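You operate a simulated robot arm through the tools that you are given. There is no shell and no other tool. Be economical: measure what you need, move in short steps, check, and stop when the job is done.

The job below is to be done with a simulated robot arm. You get a single attempt, and the scene is never put back.

## Task
Put things in order on the top of the writing desk. At the end: the black pot is in the grey small tub; the brown recorder foot stands where the green vase stood; the green vase from the top of the writing desk stands where the silver fish can stood; the silver fish can stands where the black pot stood; whatever was shut is shut again. Leave all else as you found it, and nothing knocked over.

It is judged by the outcome, as a careful person would: the job done as asked, and still so three seconds after it is handed in. It fails if anything else is knocked over, pushed out of place, dropped, spilled or broken.

## Robot
A 6-joint arm with a two-finger parallel gripper, fixed in place. Base frame: the origin is at the foot of the arm, x ahead of it, y to its left, z up; the work surface is at about z = 0. Units: m, degrees, N and s.
With the tool pointing down near the work surface it reaches from about 0.18 to 0.46 m from the base axis. Its first joint turns from -70.0 to 70.0 degrees. Payload 1.9 kg.
Tool frame: the origin (TCP) lies between the finger pads and is the grasp point; the fingertips stand 0.023 m ahead of it; z points along the fingers, y is the line along which they close. The gripper opens to 0.094 m. The fingers are 0.038 m wide and 0.01 m thick; the gripper's body (0.054 by 0.096 m) begins 0.039 m behind the TCP.
Orientation is that of the tool frame in the base frame, as [roll, pitch, yaw] about the fixed x, y, z axes, in that order (R = Rz(yaw) Ry(pitch) Rx(roll)). With the fingers straight down and closing along the base's y, the tool's x points along the base's -x, its y along +y and its z along -z.

## Interface
- The arm moves only by the tool step_arm. Its argument "rows" is a list of rows, each a list of 7 numbers: the finger opening in m, from 0 to 0.094, then the shift along the tool's x, y, z in units of 200 mm (1.0 is 200 mm), then the turn, a rotation vector about the tool's x, y, z in units of 90 degrees (1.0 is 90 degrees). In form: [[jaw, x, y, z, rx, ry, rz], ...]. A call has 1 to 20 rows; each row is the pose to reach, as a shift and turn from the pose commanded when the call began, along the tool's axes at that moment. A call with a number of a shift or a turn outside -1 to 1 is refused whole. Each row takes 0.2 s and may step no farther than 0.05 m and 8.6 degrees from the row before; otherwise, or with a gripper value out of range, the whole call is refused. A pose out of reach is approached as far as the arm can. The call stops where the force on the tool passes 40 N (or 10 N more than at its start, if that is more) or the arm is blocked; 0.2 s more then pass. Each finger travels about 0.108 m/s and halts on what it meets, pressing with about 27 N; the grip force reading is that of the motor and also rises with nothing between the fingers. The clock runs only during rows and for 0.2 s after the last one: add rows that repeat a pose to give the fingers time. The reply holds the time, the measured pose of the TCP, the force on the tool along the base axes, the opening and the grip force, in the units named above and with some noise, and new pictures: "show" is both (left out), scene, wrist or none.
- Cameras (640 x 400 px; columns grow to the right, rows downward): "scene" is fixed at [0.0595, 0.3225, 0.415]; the picture's right is [-0.76, -0.65, 0.00], its down [-0.42, 0.49, -0.76] and it looks along [0.49, -0.58, -0.65] (base axes); focal length 214 px, centre (320, 200). "wrist" rides on the gripper at [0.086, 0.016, -0.074] in the tool frame; the picture's right is [-0.18, 0.98, 0.00], its down [-0.58, -0.11, -0.81] and it looks along [-0.79, -0.15, 0.59] (tool axes); focal length 243 px, centre (320, 200). There is no depth. A picture from a camera that has moved, and an enlarged one, comes with that camera's place and axes in the base frame and with its lens. The place of the scene camera against the robot may be out by one fixed shift of up to 0.012 m in any direction.
- inspect(camera, box): a new picture of the part [left, top, right, bottom] of that camera's present view, enlarged. No time passes.
- job_done(): hands the job in; it is judged then, once.

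Work in short steps. Places have to be worked out from the pictures, the camera data and where the tool is seen: move nearer, look again, correct. Check each grasp and each placing, and mend what went wrong. You have 120 turns and 170 pictures in all, those below and enlarged ones among them. Open the gripper and draw the arm clear of the work before you hand the job in, unless the task says otherwise; then end with one line.

The tools are called after ">>>" by a JSON object that holds its "api" and its "payload". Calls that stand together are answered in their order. step_arm: Moves the arm, as the interface text tells. Its arguments: {"type":"object","properties":{"rows":{"type":"array"},"show":{"type":"string","enum":["both","scene","wrist","none"]}},"required":["rows"]} The other tools are called the same way: inspect (camera, box) takes an enlarged picture of a part of a camera's view; job_done () hands the job in.

At the start:

```text
time: 0.0
position: [0.2816, 0.1215, 0.3447]
tcp_rot: [-180.0, 0.0, -180.0]
force: [-0.4, 0.8, -1.3]
width: 0.094
gripper_force: 0.1
```

scene: 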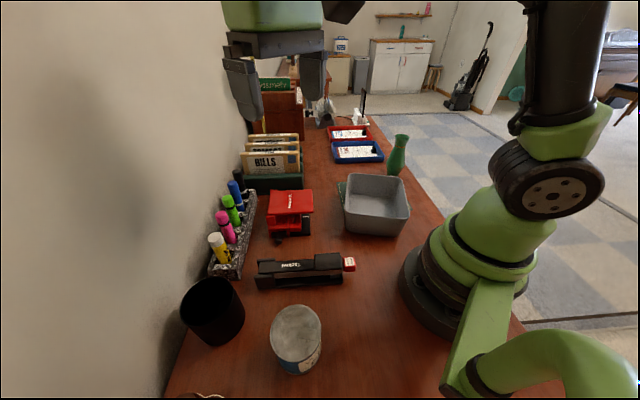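
wrist: 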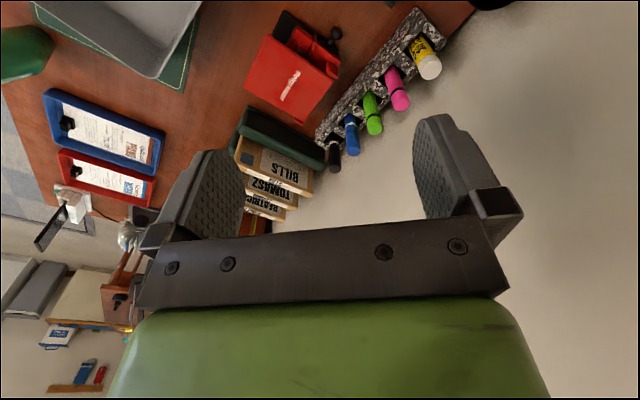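

I start by enlarging the scene to find every named object, particularly the brown recorder foot.

>>> {"api": "inspect", "payload": {"camera": "scene", "box": [160, 170, 420, 400]}}

>>> {"api": "inspect", "payload": {"camera": "scene", "box": [220, 70, 440, 210]}}

>>> {"api": "inspect", "payload": {"camera": "wrist", "box": [0, 0, 480, 300]}}

```text
1.74 times, centred on (290, 285) of scene
camera zoom: at [0.0595, 0.3225, 0.415], right [-0.76, -0.65, 0.0], down [-0.42, 0.49, -0.76], along [0.49, -0.58, -0.65], focal length 373 px, centre (372, 52)
```

zoom: 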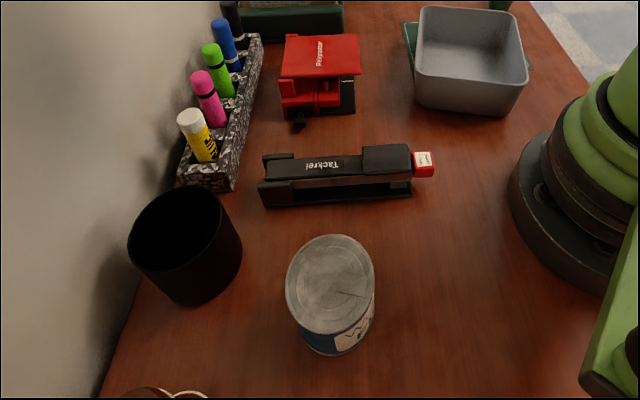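

```text
2.86 times, centred on (330, 140) of scene
camera zoom: at [0.0595, 0.3225, 0.415], right [-0.76, -0.65, 0.0], down [-0.42, 0.49, -0.76], along [0.49, -0.58, -0.65], focal length 613 px, centre (291, 371)
```

zoom: 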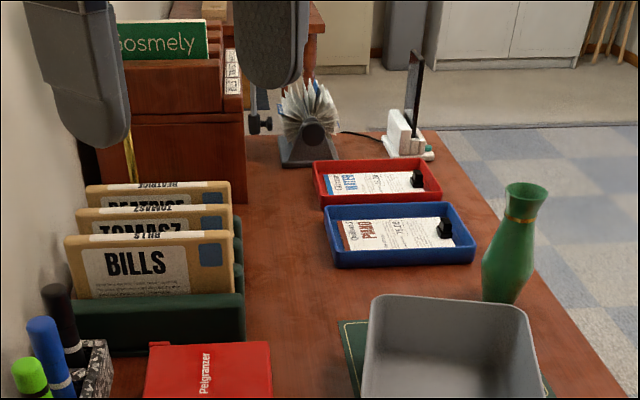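

```text
1.33 times, centred on (240, 150) of wrist
camera zoom: at [0.1952, 0.1386, 0.4191], right [0.18, 0.98, 0.0], down [0.58, -0.11, 0.81], along [0.79, -0.15, -0.59], focal length 324 px, centre (427, 267)
```

zoom: 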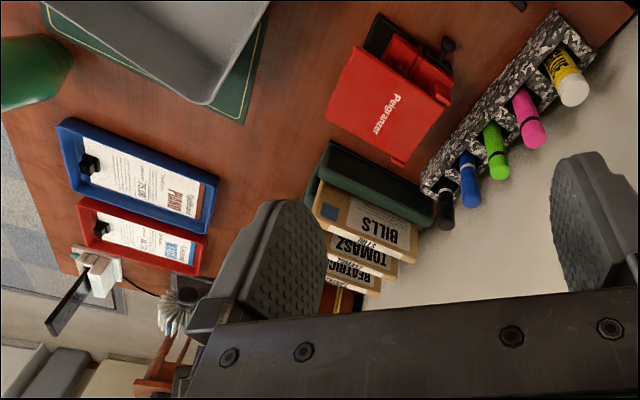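

The pot, can, tub and vase are visible. A brown item at the lower edge of the scene, near (0.23, 0.40), may be the recorder foot, so I turn the wrist camera that way.

>>> {"api": "step_arm", "payload": {"rows": [[0.094, 0.07, 0.04, 0, 0, 0, -0.08], [0.094, 0.14, 0.08, 0, 0, 0, -0.16], [0.094, 0.21, 0.12, 0, 0, 0, -0.24], [0.094, 0.28, 0.16, 0, 0, 0, -0.32], [0.094, 0.35, 0.2, 0, 0, 0, -0.4], [0.094, 0.42, 0.25, 0, 0, 0, -0.48], [0.094, 0.5, 0.3, 0, 0, 0, -0.56], [0.094, 0.5, 0.3, 0, 0, 0, -0.56]]}}

```text
time: 1.8
position: [0.1797, 0.1804, 0.3453]
tcp_rot: [180.0, 0.0, -129.5]
force: [-0.2, 0.6, -0.4]
width: 0.0942
gripper_force: 0.0
camera wrist: at [0.1128, 0.1262, 0.4187], right [-0.64, 0.77, 0.0], down [0.45, 0.38, 0.81], along [0.62, 0.52, -0.59], focal length 243 px, centre (320, 200)
```

scene: 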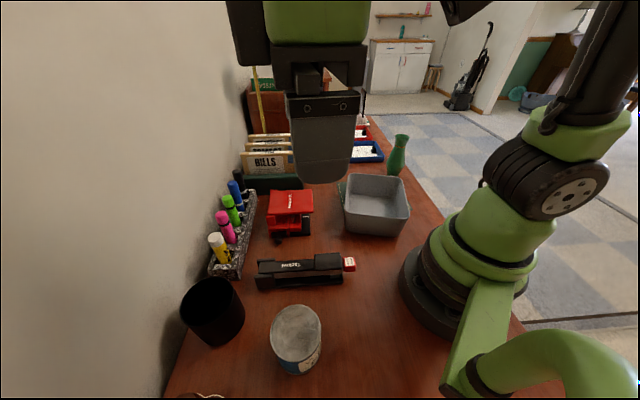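
wrist: 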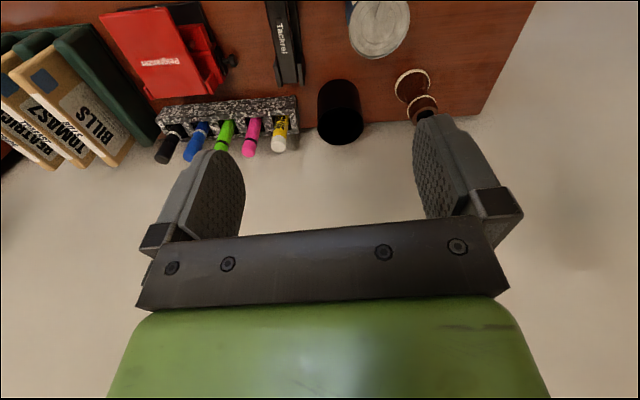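

The recorder foot shows by the left-hand finger in the upside-down wrist picture. I enlarge that region.

>>> {"api": "inspect", "payload": {"camera": "wrist", "box": [260, 0, 500, 150]}}

```text
2.67 times, centred on (380, 75) of wrist
camera zoom: at [0.1128, 0.1262, 0.4187], right [-0.64, 0.77, 0.0], down [0.45, 0.38, 0.81], along [0.62, 0.52, -0.59], focal length 647 px, centre (160, 533)
```

zoom: 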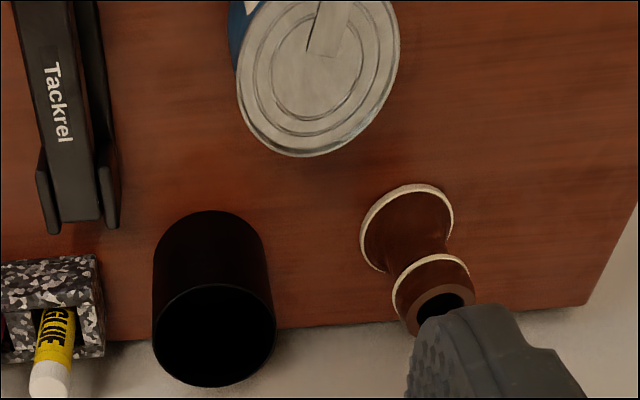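

I place the recorder foot near (0.184, 0.405), 0.07 tall, the pot near (0.285, 0.322), 0.075 tall and wide, and the can near (0.154, 0.258). The pot goes first, so I move above it and look from closer.

>>> {"api": "step_arm", "payload": {"rows": [[0.094, -0.15, 0.01, 0.145, 0, 0, 0], [0.094, -0.31, 0.02, 0.29, 0, 0, 0], [0.094, -0.46, 0.03, 0.43, 0, 0, 0], [0.094, -0.62, 0.04, 0.58, 0, 0, 0], [0.094, -0.77, 0.05, 0.725, 0, 0, 0], [0.094, -0.77, 0.05, 0.725, 0, 0, 0]]}}

```text
time: 3.2
position: [0.2721, 0.3079, 0.1982]
tcp_rot: [179.9, 0.0, -129.7]
force: [-0.7, 0.2, 0.0]
width: 0.094
gripper_force: 0.0
camera wrist: at [0.2044, 0.2525, 0.2737], right [-0.64, 0.77, 0.0], down [0.46, 0.38, 0.81], along [0.62, 0.52, -0.59], focal length 243 px, centre (320, 200)
```

scene: 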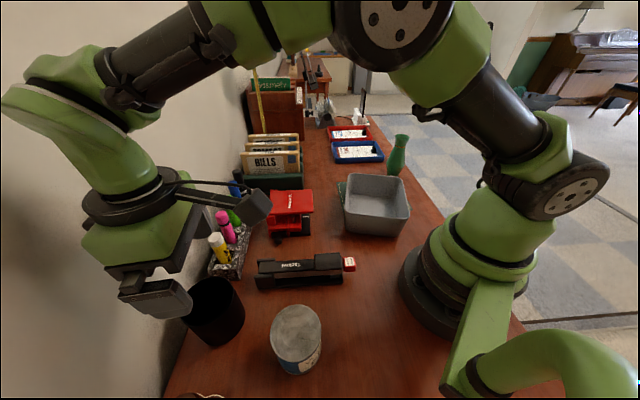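
wrist: 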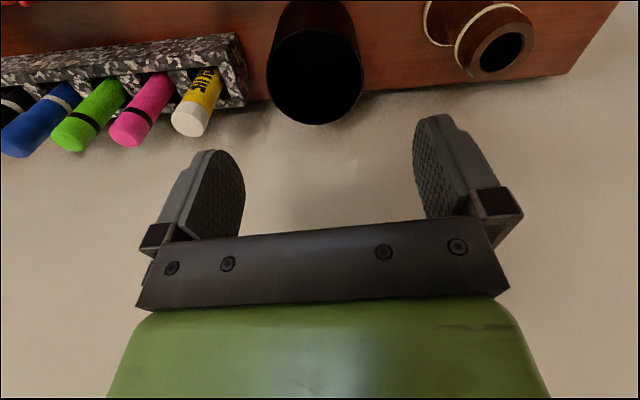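

The pot's rim centre works out near (0.286, 0.317), with a diameter of about 0.078. I align over it and come down to just above the rim.

>>> {"api": "step_arm", "payload": {"rows": [[0.094, -0.08, -0.025, 0, 0, 0, 0], [0.094, -0.08, -0.025, 0.22, 0, 0, 0], [0.094, -0.08, -0.025, 0.42, 0, 0, 0], [0.094, -0.08, -0.025, 0.42, 0, 0, 0]]}}

```text
time: 4.2
position: [0.2871, 0.3156, 0.1162]
tcp_rot: [179.9, 0.0, -129.6]
force: [0.1, 0.8, 0.1]
width: 0.0942
gripper_force: 0.1
camera wrist: at [0.2195, 0.2606, 0.1897], right [-0.64, 0.77, 0.0], down [0.45, 0.38, 0.81], along [0.62, 0.52, -0.59], focal length 243 px, centre (320, 200)
```

scene: 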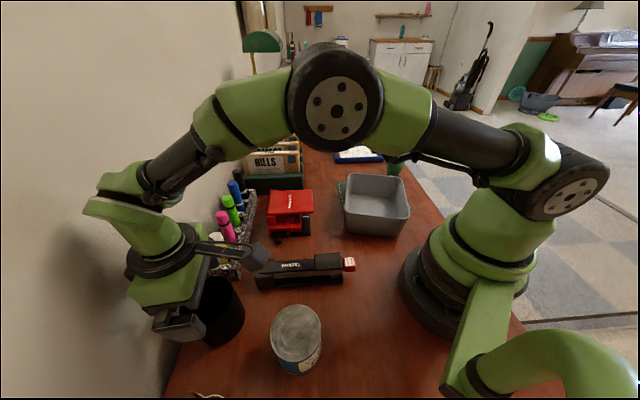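
wrist: 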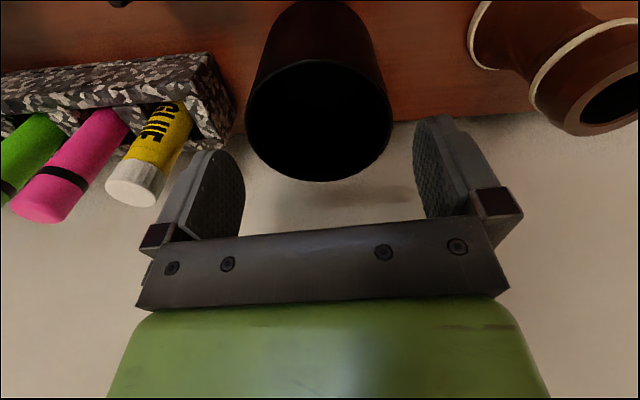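

The pot lies centred between the fingers and clear of the glue stick. I descend to z≈0.06 and close.

>>> {"api": "step_arm", "payload": {"rows": [[0.094, 0, 0, 0.1, 0, 0, 0], [0.094, 0, 0, 0.2, 0, 0, 0], [0.094, 0, 0, 0.28, 0, 0, 0], [0.094, 0, 0, 0.28, 0, 0, 0], [0.07, 0, 0, 0.28, 0, 0, 0], [0.07, 0, 0, 0.28, 0, 0, 0], [0.07, 0, 0, 0.28, 0, 0, 0]]}}

```text
time: 5.8
position: [0.2864, 0.3137, 0.0596]
tcp_rot: [-180.0, 0.0, -129.5]
force: [-0.3, 1.1, 0.4]
width: 0.077
gripper_force: 27.1
camera wrist: at [0.2187, 0.2597, 0.134], right [-0.64, 0.77, 0.0], down [0.46, 0.38, 0.81], along [0.62, 0.52, -0.59], focal length 243 px, centre (320, 200)
```

scene: 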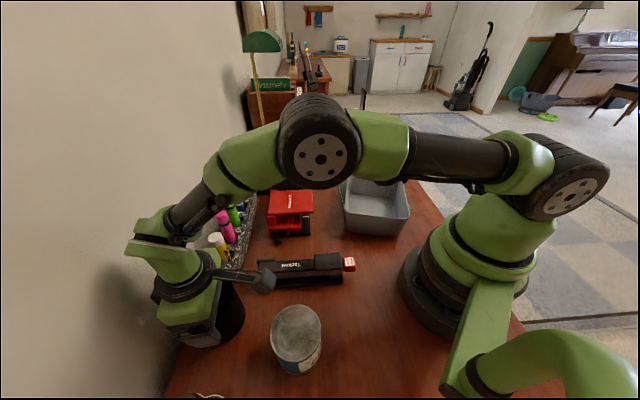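
wrist: 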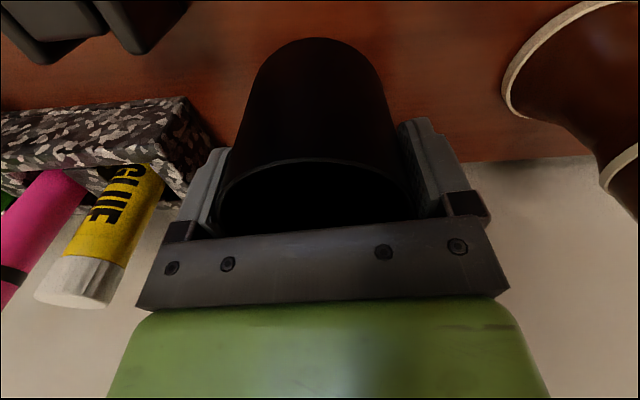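

The pot is held at 0.077. I lift it straight up and swing part of the way towards the tub.

>>> {"api": "step_arm", "payload": {"rows": [[0.07, 0, 0, -0.1, 0, 0, 0], [0.07, 0, 0, -0.3, 0, 0, 0], [0.07, 0, 0, -0.5, 0, 0, 0], [0.07, 0, 0, -0.7, 0, 0, 0], [0.07, 0, 0, -0.85, 0, 0, 0], [0.07, 0.12, -0.06, -0.85, 0, 0, 0.075], [0.07, 0.24, -0.12, -0.85, 0, 0, 0.15], [0.07, 0.36, -0.18, -0.85, 0, 0, 0.225], [0.07, 0.48, -0.24, -0.85, 0, 0, 0.3], [0.07, 0.6, -0.3, -0.85, 0, 0, 0.375], [0.07, 0.71, -0.35, -0.85, 0, 0, 0.45], [0.07, 0.71, -0.35, -0.85, 0, 0, 0.45]], "show": "wrist"}}

```text
time: 8.4
position: [0.251, 0.1597, 0.2313]
tcp_rot: [180.0, -0.1, -170.1]
force: [0.3, -0.2, -2.8]
width: 0.0771
gripper_force: 26.7
camera wrist: at [0.1628, 0.1637, 0.3044], right [0.01, 1.0, 0.0], down [0.59, -0.01, 0.81], along [0.81, -0.01, -0.59], focal length 243 px, centre (320, 200)
```

wrist: 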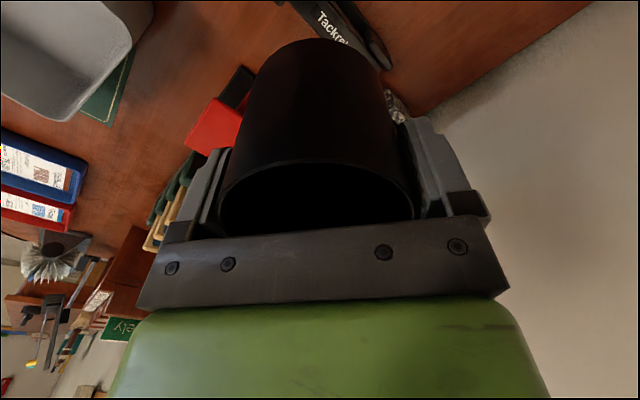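

The pot is secure. I carry on towards the tub, turning further for a clear view of it.

>>> {"api": "step_arm", "payload": {"rows": [[0.07, 0.06, -0.14, 0, 0, 0, 0.083], [0.07, 0.12, -0.28, 0, 0, 0, 0.167], [0.07, 0.18, -0.42, 0, 0, 0, 0.25], [0.07, 0.24, -0.57, 0, 0, 0, 0.333], [0.07, 0.3, -0.71, 0, 0, 0, 0.417], [0.07, 0.355, -0.85, 0, 0, 0, 0.5], [0.07, 0.355, -0.85, 0, 0, 0, 0.5]]}}

```text
time: 10.0
position: [0.2076, -0.0174, 0.2282]
tcp_rot: [180.0, -0.1, 144.8]
force: [0.3, -0.2, -2.9]
width: 0.0772
gripper_force: 26.8
camera wrist: at [0.147, 0.0459, 0.3019], right [0.72, 0.7, 0.0], down [0.41, -0.42, 0.81], along [0.56, -0.58, -0.59], focal length 243 px, centre (320, 200)
```

scene: 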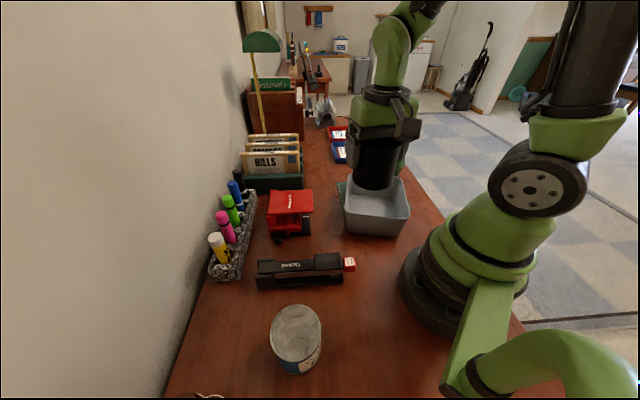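
wrist: 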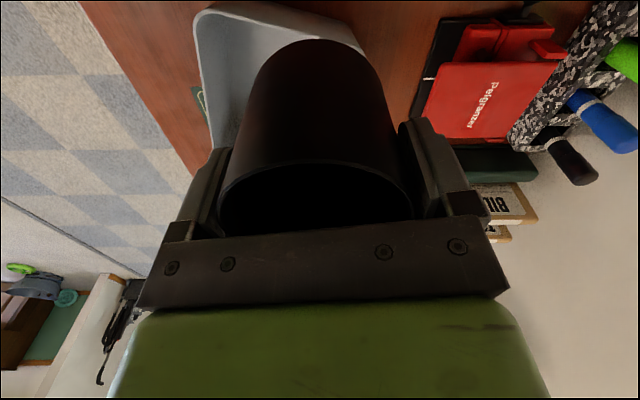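

The tub shows in both views, and the scene camera matches the known tool pose to a few millimetres. I enlarge the tub to fix its place and orientation.

>>> {"api": "inspect", "payload": {"camera": "scene", "box": [325, 140, 425, 240]}}

>>> {"api": "inspect", "payload": {"camera": "wrist", "box": [160, 0, 420, 160]}}

```text
4.00 times, centred on (375, 190) of scene
camera zoom: at [0.0595, 0.3225, 0.415], right [-0.76, -0.65, 0.0], down [-0.42, 0.49, -0.76], along [0.49, -0.58, -0.65], focal length 858 px, centre (100, 240)
```

zoom: 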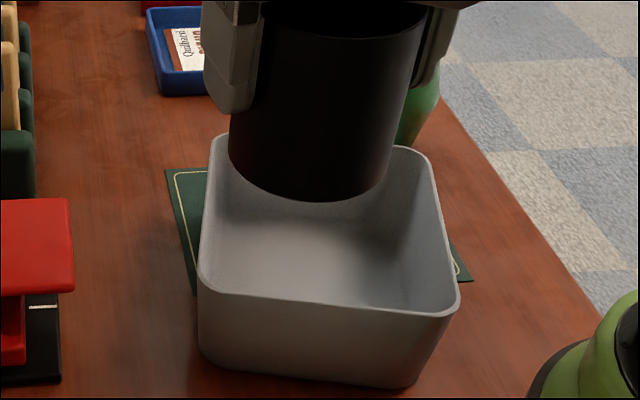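

```text
2.46 times, centred on (290, 80) of wrist
camera zoom: at [0.147, 0.0459, 0.3019], right [0.72, 0.7, 0.0], down [0.41, -0.42, 0.81], along [0.56, -0.58, -0.59], focal length 597 px, centre (394, 495)
```

zoom: 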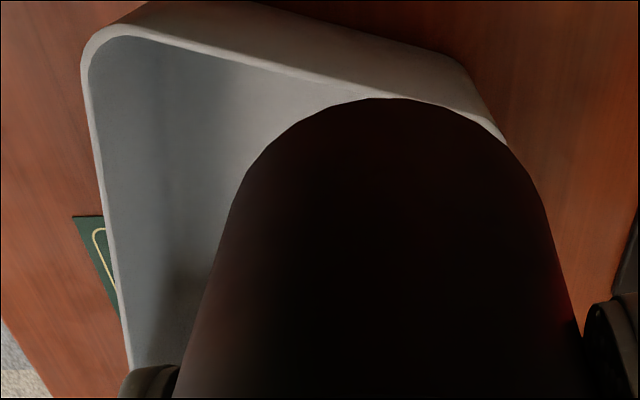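

The tub's centre comes out near (0.228, -0.105), with its sides along about 32° and -58° and an inner width of about 0.145. I centre the pot over it with the fingers aligned to the sides.

>>> {"api": "step_arm", "payload": {"rows": [[0.07, -0.084, -0.075, 0, 0, 0, 0.064], [0.07, -0.168, -0.15, 0, 0, 0, 0.128], [0.07, -0.252, -0.225, 0, 0, 0, 0.192], [0.07, -0.336, -0.3, 0, 0, 0, 0.255], [0.07, -0.336, -0.3, 0.2, 0, 0, 0.255], [0.07, -0.336, -0.3, 0.4, 0, 0, 0.255], [0.07, -0.336, -0.3, 0.4, 0, 0, 0.255]]}}

```text
time: 11.6
position: [0.2281, -0.1051, 0.1472]
tcp_rot: [180.0, -0.1, 121.8]
force: [0.5, 0.8, -2.9]
width: 0.0771
gripper_force: 26.9
camera wrist: at [0.1968, -0.0226, 0.222], right [0.93, 0.36, 0.0], down [0.21, -0.55, 0.81], along [0.29, -0.75, -0.59], focal length 243 px, centre (320, 200)
```

scene: 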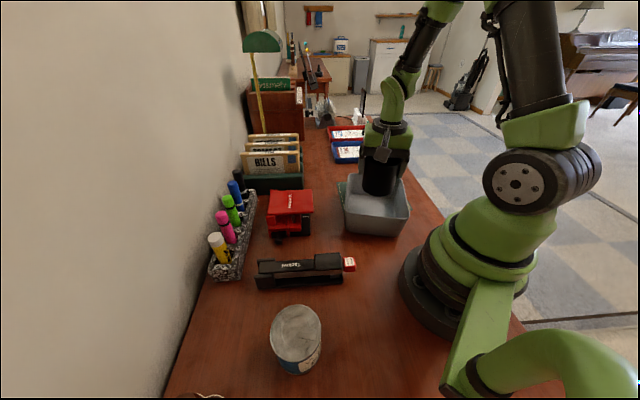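
wrist: 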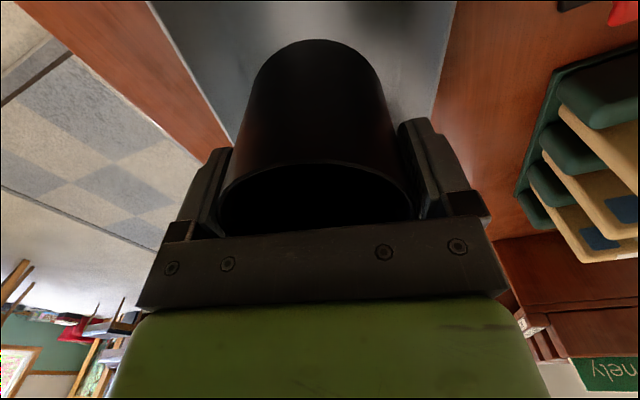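

The pot is centred between the tub's sides. I lower it close to the tub floor.

>>> {"api": "step_arm", "payload": {"rows": [[0.07, 0, 0, 0.1, 0, 0, 0], [0.07, 0, 0, 0.2, 0, 0, 0], [0.07, 0, 0, 0.3, 0, 0, 0], [0.07, 0, 0, 0.37, 0, 0, 0], [0.07, 0, 0, 0.37, 0, 0, 0]]}}

```text
time: 12.8
position: [0.229, -0.107, 0.0769]
tcp_rot: [-180.0, 0.1, 122.0]
force: [-0.2, 0.5, -2.7]
width: 0.0771
gripper_force: 27.3
camera wrist: at [0.1972, -0.0241, 0.1509], right [0.93, 0.36, 0.0], down [0.21, -0.55, 0.81], along [0.29, -0.75, -0.59], focal length 243 px, centre (320, 200)
```

scene: 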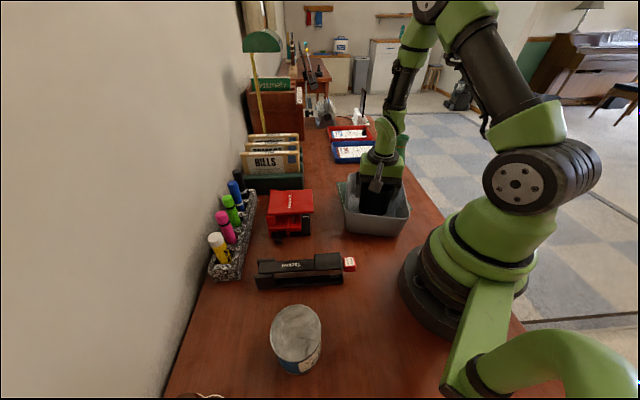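
wrist: 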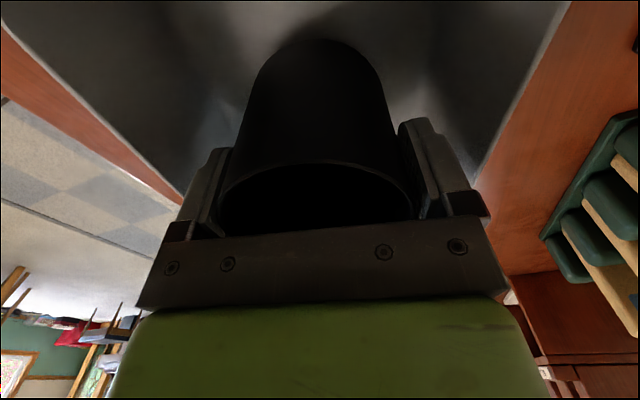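

It is well centred. I lower in small steps until the pot touches the tub floor.

>>> {"api": "step_arm", "payload": {"rows": [[0.07, 0, 0, 0.025, 0, 0, 0], [0.07, 0, 0, 0.04, 0, 0, 0], [0.07, 0, 0, 0.04, 0, 0, 0]], "show": "none"}}

```text
time: 13.6
position: [0.2287, -0.1054, 0.0679]
tcp_rot: [-180.0, 0.0, 121.9]
force: [-0.8, 0.4, -3.1]
width: 0.077
gripper_force: 27.1
```

No contact yet, so I continue down 4 mm.

>>> {"api": "step_arm", "payload": {"rows": [[0.07, 0, 0, 0.01, 0, 0, 0], [0.07, 0, 0, 0.02, 0, 0, 0], [0.07, 0, 0, 0.02, 0, 0, 0]], "show": "none"}}

```text
time: 14.4
position: [0.2286, -0.1066, 0.0651]
tcp_rot: [-179.9, 0.0, 121.8]
force: [-3.5, -0.4, 15.0]
width: 0.0771
gripper_force: 26.7
```

The force of +15 N shows the pot is on the tub floor. I ease up 1 mm, open and rise straight up.

>>> {"api": "step_arm", "payload": {"rows": [[0.07, 0, 0, -0.005, 0, 0, 0], [0.094, 0, 0, -0.005, 0, 0, 0], [0.094, 0, 0, -0.005, 0, 0, 0], [0.094, 0, 0, -0.15, 0, 0, 0], [0.094, 0, 0, -0.35, 0, 0, 0], [0.094, 0, 0, -0.55, 0, 0, 0], [0.094, 0, 0, -0.75, 0, 0, 0], [0.094, 0, 0, -0.75, 0, 0, 0]]}}

```text
time: 16.2
position: [0.2288, -0.1037, 0.2131]
tcp_rot: [-180.0, 0.0, 122.0]
force: [0.3, 0.4, -0.7]
width: 0.0938
gripper_force: 0.0
camera wrist: at [0.1967, -0.0216, 0.2864], right [0.93, 0.36, 0.0], down [0.22, -0.55, 0.81], along [0.29, -0.75, -0.59], focal length 243 px, centre (320, 200)
```

scene: 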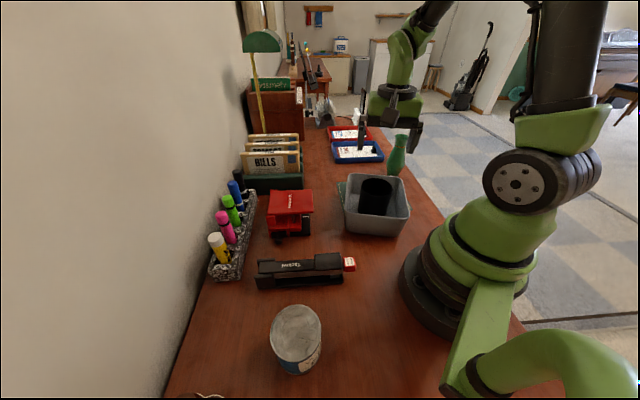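
wrist: 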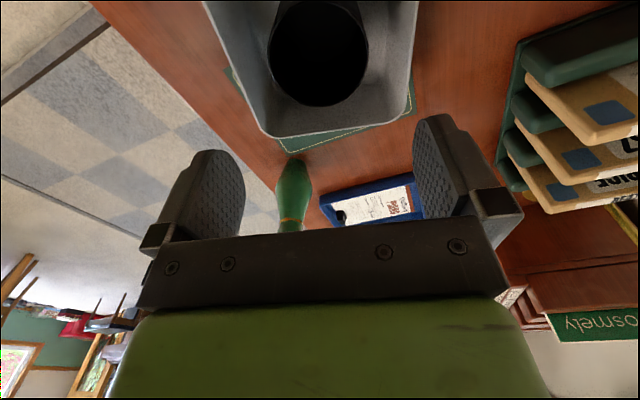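

The pot stands in the tub. Next is the fish can, so I swing back to the left in two moves.

>>> {"api": "step_arm", "payload": {"rows": [[0.094, 0.1, 0.065, 0, 0, 0, -0.08], [0.094, 0.2, 0.13, 0, 0, 0, -0.16], [0.094, 0.3, 0.195, 0, 0, 0, -0.24], [0.094, 0.41, 0.26, 0, 0, 0, -0.32], [0.094, 0.51, 0.325, 0, 0, 0, -0.4], [0.094, 0.62, 0.39, 0, 0, 0, -0.48], [0.094, 0.72, 0.455, 0, 0, 0, -0.56], [0.094, 0.82, 0.52, 0, 0, 0, -0.645], [0.094, 0.82, 0.52, 0, 0, 0, -0.645]], "show": "none"}}

```text
time: 18.2
position: [0.2304, 0.0881, 0.2149]
tcp_rot: [180.0, 0.0, -179.9]
force: [0.3, 0.5, 0.0]
width: 0.0944
gripper_force: 0.1
```

Now on to above the can, turning to face outward there.

>>> {"api": "step_arm", "payload": {"rows": [[0.094, 0.05, 0.1, 0, 0, 0, -0.08], [0.094, 0.1, 0.2, 0, 0, 0, -0.16], [0.094, 0.15, 0.3, 0, 0, 0, -0.24], [0.094, 0.2, 0.4, 0, 0, 0, -0.32], [0.094, 0.25, 0.5, 0, 0, 0, -0.4], [0.094, 0.3, 0.6, 0, 0, 0, -0.48], [0.094, 0.35, 0.7, 0, 0, 0, -0.56], [0.094, 0.4, 0.81, 0, 0, 0, -0.64], [0.094, 0.4, 0.81, 0, 0, 0, -0.64]]}}

```text
time: 20.2
position: [0.151, 0.2515, 0.2153]
tcp_rot: [-180.0, 0.0, -122.3]
force: [0.1, 0.0, 0.6]
width: 0.094
gripper_force: 0.0
camera wrist: at [0.0915, 0.1876, 0.2888], right [-0.73, 0.68, 0.0], down [0.4, 0.43, 0.81], along [0.55, 0.59, -0.59], focal length 243 px, centre (320, 200)
```

scene: 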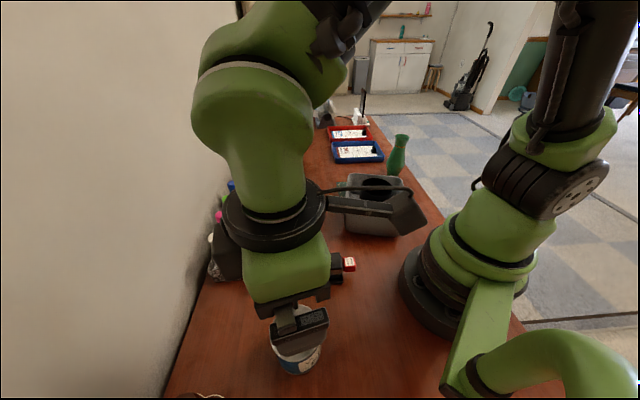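
wrist: 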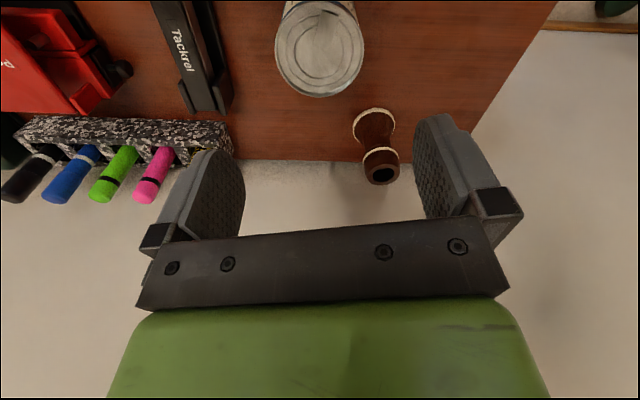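

The can's lid is under the tool, centred near (0.151, 0.250). I come down closer to refine.

>>> {"api": "step_arm", "payload": {"rows": [[0.094, 0, 0, 0.2, 0, 0, 0], [0.094, 0, 0, 0.4, 0, 0, 0], [0.094, 0, 0, 0.4, 0, 0, 0]]}}

```text
time: 21.0
position: [0.1523, 0.2497, 0.1331]
tcp_rot: [-180.0, 0.0, -122.5]
force: [0.3, -0.8, -0.5]
width: 0.094
gripper_force: 0.1
camera wrist: at [0.0923, 0.1871, 0.2069], right [-0.73, 0.68, 0.0], down [0.4, 0.43, 0.81], along [0.55, 0.59, -0.59], focal length 243 px, centre (320, 200)
```

scene: 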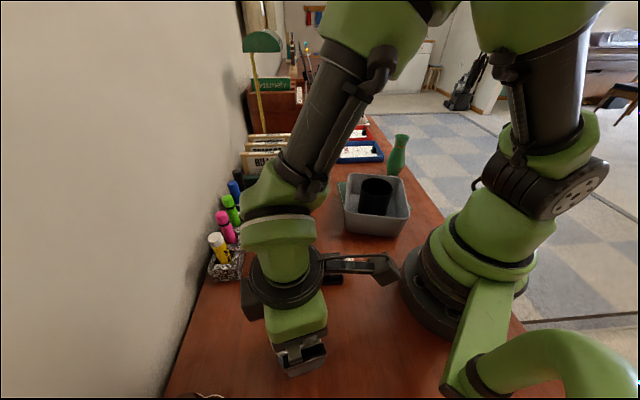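
wrist: 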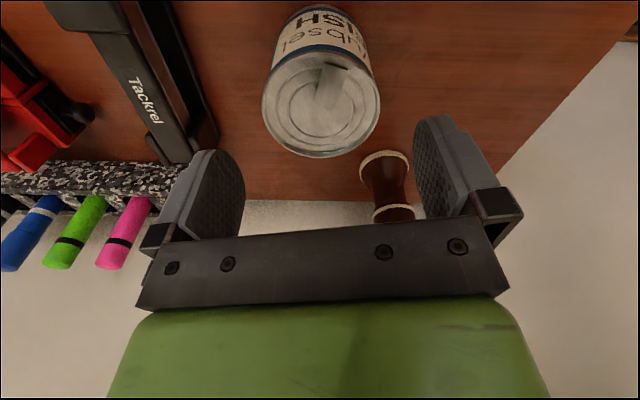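

The can is centred between the fingers, about 0.073 wide and 0.067 tall. I descend to z≈0.045 and grasp.

>>> {"api": "step_arm", "payload": {"rows": [[0.094, -0.01, 0, 0.15, 0, 0, 0], [0.094, -0.01, 0, 0.3, 0, 0, 0], [0.094, -0.01, 0, 0.43, 0, 0, 0], [0.094, -0.01, 0, 0.43, 0, 0, 0], [0.064, -0.01, 0, 0.43, 0, 0, 0], [0.064, -0.01, 0, 0.43, 0, 0, 0], [0.064, -0.01, 0, 0.43, 0, 0, 0]]}}

```text
time: 22.6
position: [0.1523, 0.2512, 0.0491]
tcp_rot: [180.0, -0.1, -122.4]
force: [0.3, 0.1, -0.7]
width: 0.0713
gripper_force: 27.3
camera wrist: at [0.0917, 0.1883, 0.122], right [-0.73, 0.68, 0.0], down [0.4, 0.43, 0.81], along [0.55, 0.59, -0.59], focal length 243 px, centre (320, 200)
```

scene: 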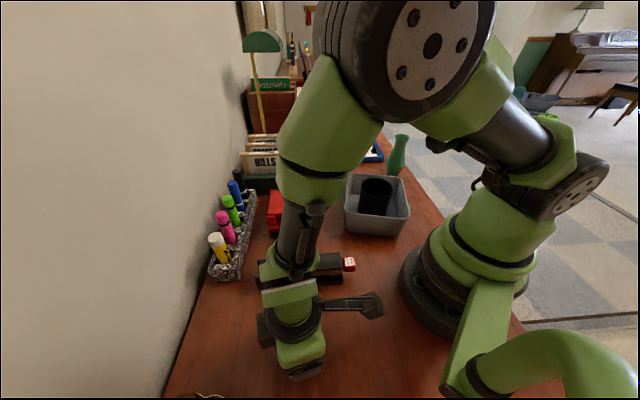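
wrist: 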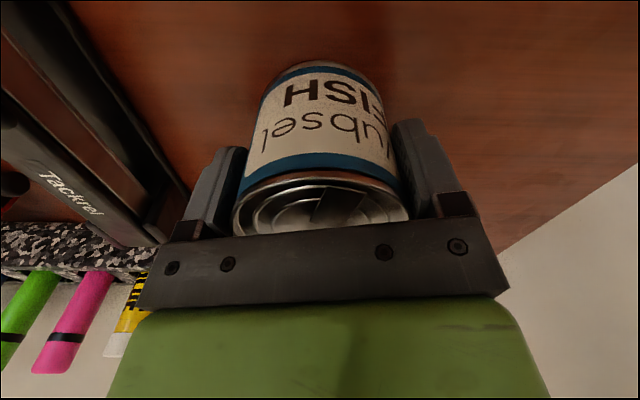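

The can is held at 0.071, and its original centre is about (0.154, 0.2545). I lift it and carry it over the pot's old spot.

>>> {"api": "step_arm", "payload": {"rows": [[0.064, 0, 0, -0.1, 0, 0, 0], [0.064, 0, 0, -0.3, 0, 0, 0], [0.064, 0, 0, -0.5, 0, 0, 0], [0.064, 0, 0, -0.7, 0, 0, 0], [0.064, -0.15, -0.1, -0.7, 0, 0, 0.02], [0.064, -0.3, -0.2, -0.7, 0, 0, 0.04], [0.064, -0.46, -0.3, -0.7, 0, 0, 0.06], [0.064, -0.612, -0.397, -0.7, 0, 0, 0.08], [0.064, -0.612, -0.397, -0.7, 0, 0, 0.08], [0.064, -0.612, -0.397, -0.5, 0, 0, 0.08], [0.064, -0.612, -0.397, -0.3, 0, 0, 0.08], [0.064, -0.612, -0.397, -0.3, 0, 0, 0.08]]}}

```text
time: 25.2
position: [0.2832, 0.3136, 0.1076]
tcp_rot: [180.0, -0.1, -129.6]
force: [0.2, 0.7, -2.9]
width: 0.0717
gripper_force: 27.0
camera wrist: at [0.215, 0.2585, 0.181], right [-0.64, 0.77, 0.0], down [0.45, 0.38, 0.81], along [0.62, 0.52, -0.59], focal length 243 px, centre (320, 200)
```

scene: 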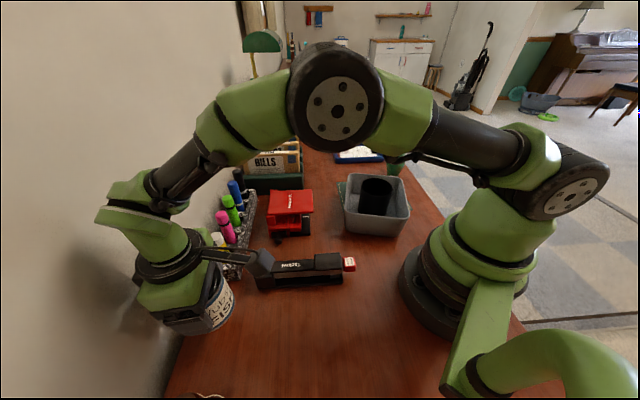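
wrist: 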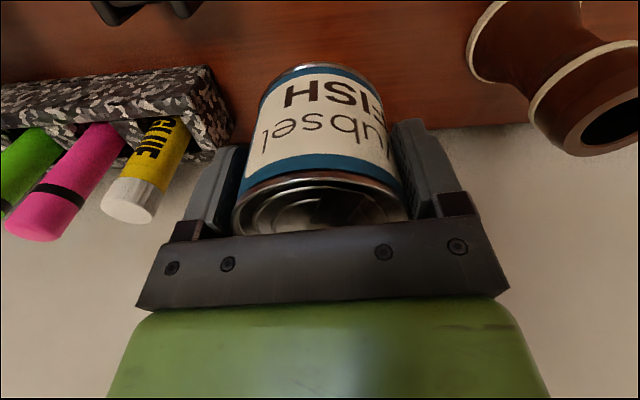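

Within 2 mm of the target. I lower to just above the surface.

>>> {"api": "step_arm", "payload": {"rows": [[0.064, 0, -0.008, 0.1, 0, 0, 0], [0.064, 0, -0.008, 0.2, 0, 0, 0], [0.064, 0, -0.008, 0.275, 0, 0, 0], [0.064, 0, -0.008, 0.275, 0, 0, 0]], "show": "none"}}

```text
time: 26.2
position: [0.284, 0.3115, 0.0524]
tcp_rot: [180.0, 0.0, -129.6]
force: [0.1, 0.1, -3.0]
width: 0.0715
gripper_force: 26.9
```

>>> {"api": "step_arm", "payload": {"rows": [[0.064, 0, 0, 0.01, 0, 0, 0], [0.064, 0, 0, 0.018, 0, 0, 0], [0.064, 0, 0, 0.018, 0, 0, 0]], "show": "none"}}

```text
time: 27.0
position: [0.2847, 0.3126, 0.0494]
tcp_rot: [-180.0, 0.0, -129.5]
force: [-0.6, 0.3, -3.0]
width: 0.0713
gripper_force: 27.2
```

Still no contact at the grasp height, so I go down 1.5 mm more.

>>> {"api": "step_arm", "payload": {"rows": [[0.064, 0, 0, 0.008, 0, 0, 0], [0.064, 0, 0, 0.008, 0, 0, 0]], "show": "none"}}

```text
time: 27.6
position: [0.2852, 0.3119, 0.047]
tcp_rot: [180.0, 0.0, -129.5]
force: [-1.0, -0.4, -0.4]
width: 0.0714
gripper_force: 26.8
```

The force change shows it has just touched. I release and rise.

>>> {"api": "step_arm", "payload": {"rows": [[0.094, 0, 0, 0, 0, 0, 0], [0.094, 0, 0, 0, 0, 0, 0], [0.094, 0, 0, -0.2, 0, 0, 0], [0.094, 0, 0, -0.4, 0, 0, 0], [0.094, 0, 0, -0.6, 0, 0, 0], [0.094, 0, 0, -0.8, 0, 0, 0], [0.094, 0, 0, -0.8, 0, 0, 0]]}}

```text
time: 29.2
position: [0.2846, 0.3113, 0.2105]
tcp_rot: [-180.0, 0.0, -129.6]
force: [-0.6, 0.3, 0.7]
width: 0.094
gripper_force: 0.0
camera wrist: at [0.2171, 0.2567, 0.2832], right [-0.64, 0.77, 0.0], down [0.45, 0.38, 0.81], along [0.62, 0.52, -0.59], focal length 243 px, centre (320, 200)
```

scene: 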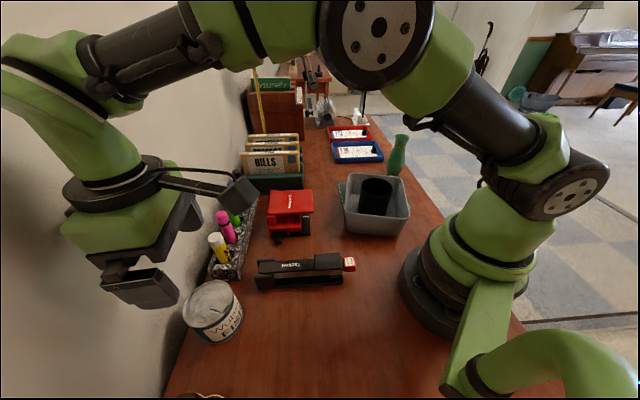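
wrist: 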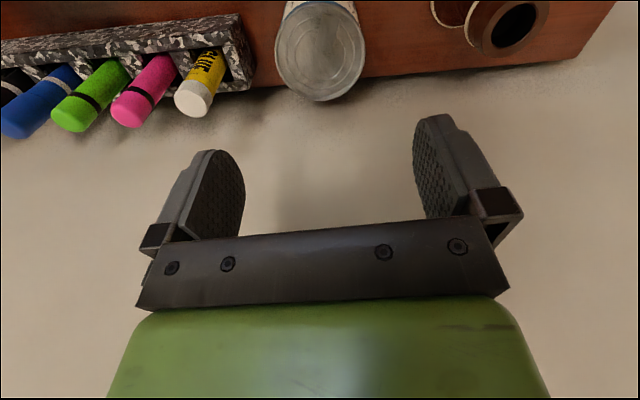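

The can stands on the pot's old spot. I now swing over to the vase, keeping high.

>>> {"api": "step_arm", "payload": {"rows": [[0.094, 0.13, -0.09, -0.1, 0, 0, 0.08], [0.094, 0.26, -0.18, -0.2, 0, 0, 0.16], [0.094, 0.39, -0.27, -0.3, 0, 0, 0.24], [0.094, 0.52, -0.37, -0.3, 0, 0, 0.32], [0.094, 0.65, -0.46, -0.3, 0, 0, 0.4], [0.094, 0.78, -0.55, -0.3, 0, 0, 0.48], [0.094, 0.9, -0.645, -0.3, 0, 0, 0.56], [0.094, 0.9, -0.645, -0.3, 0, 0, 0.56]], "show": "none"}}

```text
time: 31.0
position: [0.2693, 0.0905, 0.2681]
tcp_rot: [-179.9, -0.1, 179.9]
force: [-0.6, -0.8, 0.3]
width: 0.0943
gripper_force: 0.1
```

>>> {"api": "step_arm", "payload": {"rows": [[0.094, 0.02, -0.13, 0, 0, 0, 0.08], [0.094, 0.04, -0.27, 0, 0, 0, 0.16], [0.094, 0.06, -0.4, 0, 0, 0, 0.24], [0.094, 0.08, -0.54, 0, 0, 0, 0.32], [0.094, 0.1, -0.67, 0, 0, 0, 0.4], [0.094, 0.12, -0.81, 0, 0, 0, 0.48], [0.094, 0.15, -0.95, 0, 0, 0, 0.55], [0.094, 0.15, -0.95, 0, 0, 0, 0.55]], "show": "wrist"}}

```text
time: 32.8
position: [0.2413, -0.1005, 0.2687]
tcp_rot: [179.9, -0.1, 130.5]
force: [-0.2, 0.6, -0.1]
width: 0.094
gripper_force: 0.1
camera wrist: at [0.1967, -0.0223, 0.3423], right [0.87, 0.5, 0.0], down [0.29, -0.51, 0.81], along [0.4, -0.7, -0.59], focal length 243 px, centre (320, 200)
```

wrist: 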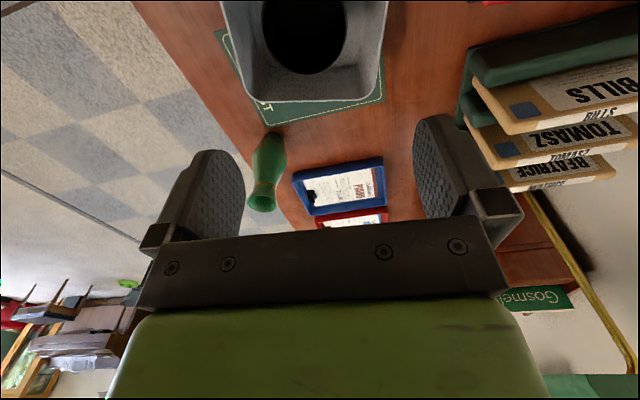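

The vase stands near (0.266, -0.317), about 0.135 tall. It must be gripped at the neck and mouth so the palm clears its top, so I move over it at z≈0.20 and look.

>>> {"api": "step_arm", "payload": {"rows": [[0.094, -0.18, -0.12, 0.07, 0, 0, 0], [0.094, -0.36, -0.24, 0.14, 0, 0, 0], [0.094, -0.54, -0.37, 0.2, 0, 0, 0], [0.094, -0.72, -0.49, 0.27, 0, 0, 0], [0.094, -0.9, -0.61, 0.32, 0, 0, 0], [0.094, -0.9, -0.61, 0.32, 0, 0, 0]]}}

```text
time: 34.2
position: [0.2663, -0.3131, 0.2034]
tcp_rot: [-180.0, 0.0, 130.5]
force: [-0.1, 0.2, 0.2]
width: 0.094
gripper_force: 0.1
camera wrist: at [0.2223, -0.2356, 0.277], right [0.87, 0.5, 0.0], down [0.3, -0.51, 0.81], along [0.4, -0.7, -0.59], focal length 243 px, centre (320, 200)
```

scene: 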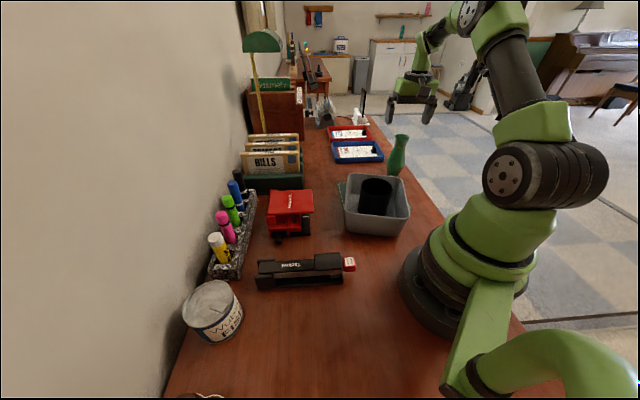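
wrist: 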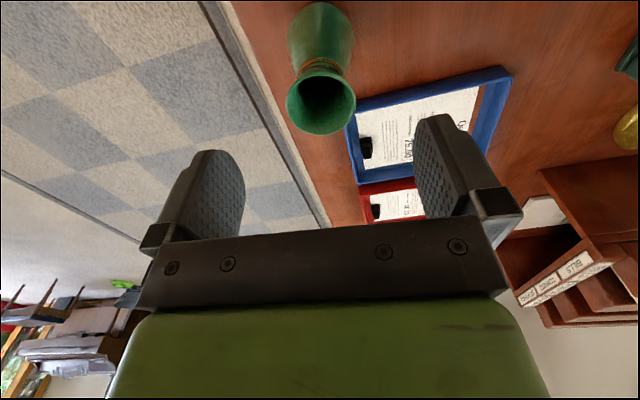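

The two views put the mouth at (0.2645, -0.310, 0.141). I shift back 4 mm and descend to z≈0.108, leaving the palm above the rim.

>>> {"api": "step_arm", "payload": {"rows": [[0.094, 0.02, 0.003, 0, 0, 0, 0], [0.094, 0.02, 0.003, 0.2, 0, 0, 0], [0.094, 0.02, 0.003, 0.4, 0, 0, 0], [0.094, 0.02, 0.003, 0.475, 0, 0, 0], [0.094, 0.02, 0.003, 0.475, 0, 0, 0]]}}

```text
time: 35.4
position: [0.262, -0.3118, 0.1089]
tcp_rot: [-180.0, -0.1, 130.5]
force: [0.0, 0.5, 0.0]
width: 0.0936
gripper_force: 0.0
camera wrist: at [0.2195, -0.2342, 0.1832], right [0.87, 0.5, 0.0], down [0.29, -0.51, 0.81], along [0.4, -0.7, -0.59], focal length 243 px, centre (320, 200)
```

scene: 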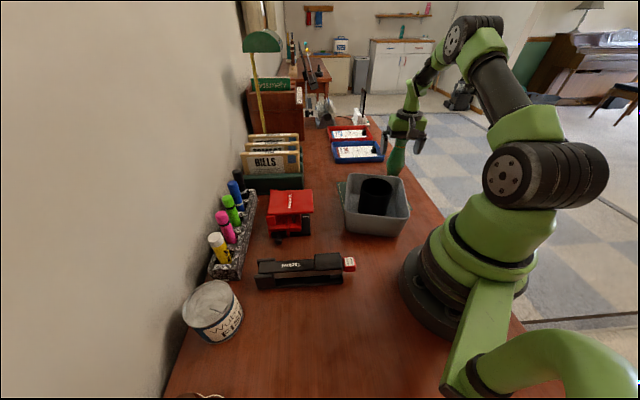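
wrist: 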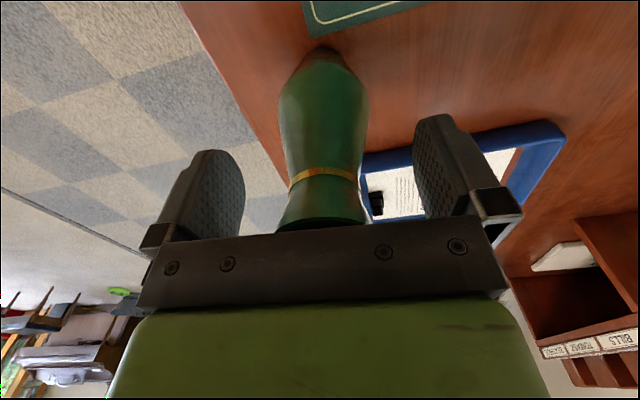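

The vase is centred with the neck band at the grasp point. I close the fingers.

>>> {"api": "step_arm", "payload": {"rows": [[0.07, 0, 0, 0, 0, 0, 0], [0.05, 0, 0, 0, 0, 0, 0], [0.035, 0, 0, 0, 0, 0, 0], [0.025, 0, 0, 0, 0, 0, 0], [0.025, 0, 0, 0, 0, 0, 0], [0.025, 0, 0, 0, 0, 0, 0]]}}

```text
time: 36.8
position: [0.2634, -0.3127, 0.1098]
tcp_rot: [-180.0, 0.0, 130.5]
force: [2.4, 0.9, 2.6]
width: 0.0425
gripper_force: 26.9
camera wrist: at [0.2196, -0.2342, 0.1836], right [0.87, 0.5, 0.0], down [0.29, -0.51, 0.81], along [0.4, -0.7, -0.59], focal length 243 px, centre (320, 200)
```

scene: 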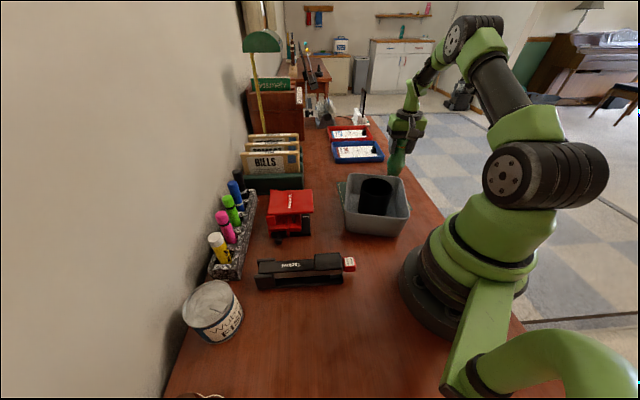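
wrist: 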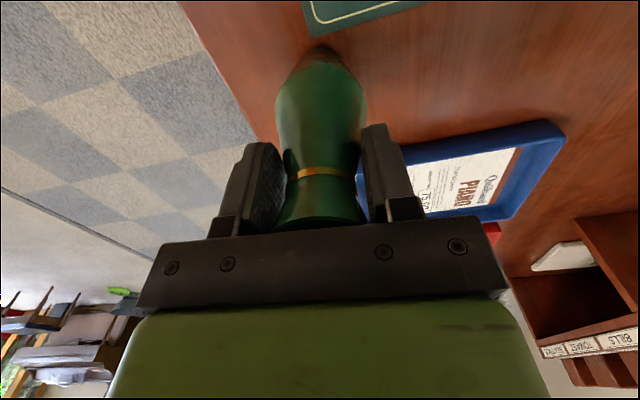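

The vase is gripped at 0.0425 and upright. I lift it straight up and start swinging left.

>>> {"api": "step_arm", "payload": {"rows": [[0.025, 0, 0, -0.08, 0, 0, 0], [0.025, 0, 0, -0.25, 0, 0, 0], [0.025, 0, 0, -0.42, 0, 0, 0], [0.025, 0, 0, -0.6, 0, 0, 0], [0.025, 0, 0, -0.75, 0, 0, 0], [0.025, 0.14, 0.1, -0.75, 0, 0, -0.06], [0.025, 0.29, 0.21, -0.75, 0, 0, -0.12], [0.025, 0.43, 0.32, -0.75, 0, 0, -0.18], [0.025, 0.58, 0.43, -0.75, 0, 0, -0.24], [0.025, 0.725, 0.535, -0.75, 0, 0, -0.28], [0.025, 0.725, 0.535, -0.75, 0, 0, -0.28]]}}

```text
time: 39.2
position: [0.2498, -0.1307, 0.2574]
tcp_rot: [179.9, 0.0, 155.6]
force: [-0.3, -0.5, -1.3]
width: 0.0426
gripper_force: 27.3
camera wrist: at [0.1772, -0.0795, 0.332], right [0.57, 0.82, 0.0], down [0.48, -0.34, 0.81], along [0.66, -0.46, -0.59], focal length 243 px, centre (320, 200)
```

scene: 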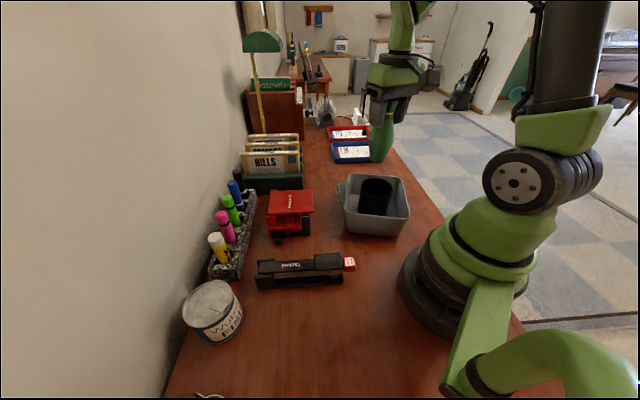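
wrist: 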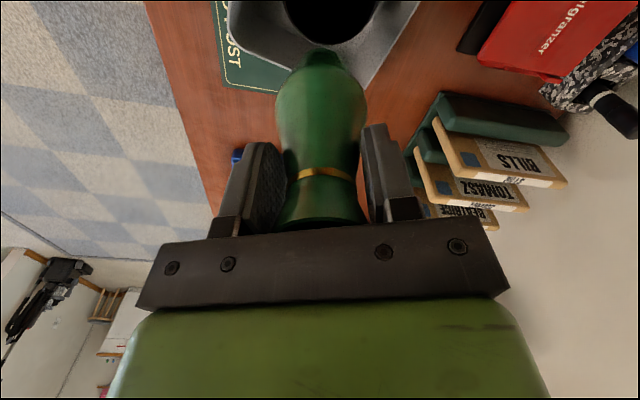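

The vase is held upright. I continue the swing.

>>> {"api": "step_arm", "payload": {"rows": [[0.025, 0.085, 0.127, 0, 0, 0, -0.078], [0.025, 0.17, 0.253, 0, 0, 0, -0.156], [0.025, 0.255, 0.38, 0, 0, 0, -0.234], [0.025, 0.34, 0.507, 0, 0, 0, -0.312], [0.025, 0.425, 0.633, 0, 0, 0, -0.39], [0.025, 0.51, 0.76, 0, 0, 0, -0.467], [0.025, 0.51, 0.76, 0, 0, 0, -0.467]], "show": "none"}}

```text
time: 40.8
position: [0.2185, 0.0481, 0.2577]
tcp_rot: [180.0, 0.0, -162.2]
force: [-0.3, 0.3, -1.5]
width: 0.0428
gripper_force: 26.9
```

>>> {"api": "step_arm", "payload": {"rows": [[0.025, 0, 0.14, 0, 0, 0, -0.064], [0.025, 0, 0.28, 0, 0, 0, -0.128], [0.025, 0, 0.42, 0, 0, 0, -0.192], [0.025, 0, 0.56, 0, 0, 0, -0.256], [0.025, 0, 0.7, 0, 0, 0, -0.32], [0.025, 0, 0.84, 0, 0, 0, -0.384], [0.025, -0.009, 0.98, 0, 0, 0, -0.447], [0.025, -0.009, 0.98, 0, 0, 0, -0.447]]}}

```text
time: 42.6
position: [0.1604, 0.2381, 0.2585]
tcp_rot: [-179.9, 0.0, -122.0]
force: [0.6, 0.2, -1.2]
width: 0.0425
gripper_force: 27.0
camera wrist: at [0.1012, 0.174, 0.3334], right [-0.74, 0.68, 0.0], down [0.4, 0.44, 0.81], along [0.55, 0.59, -0.59], focal length 243 px, centre (320, 200)
```

scene: 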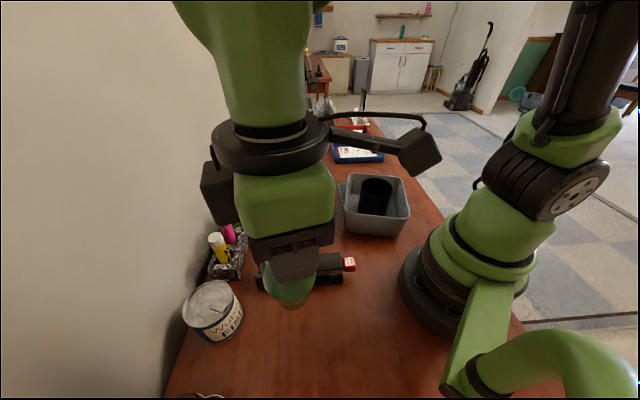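
wrist: 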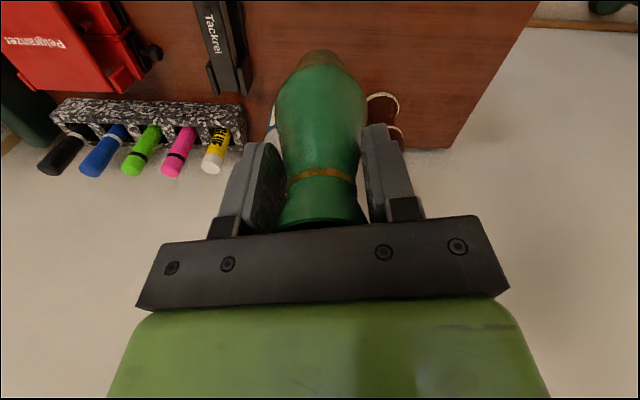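

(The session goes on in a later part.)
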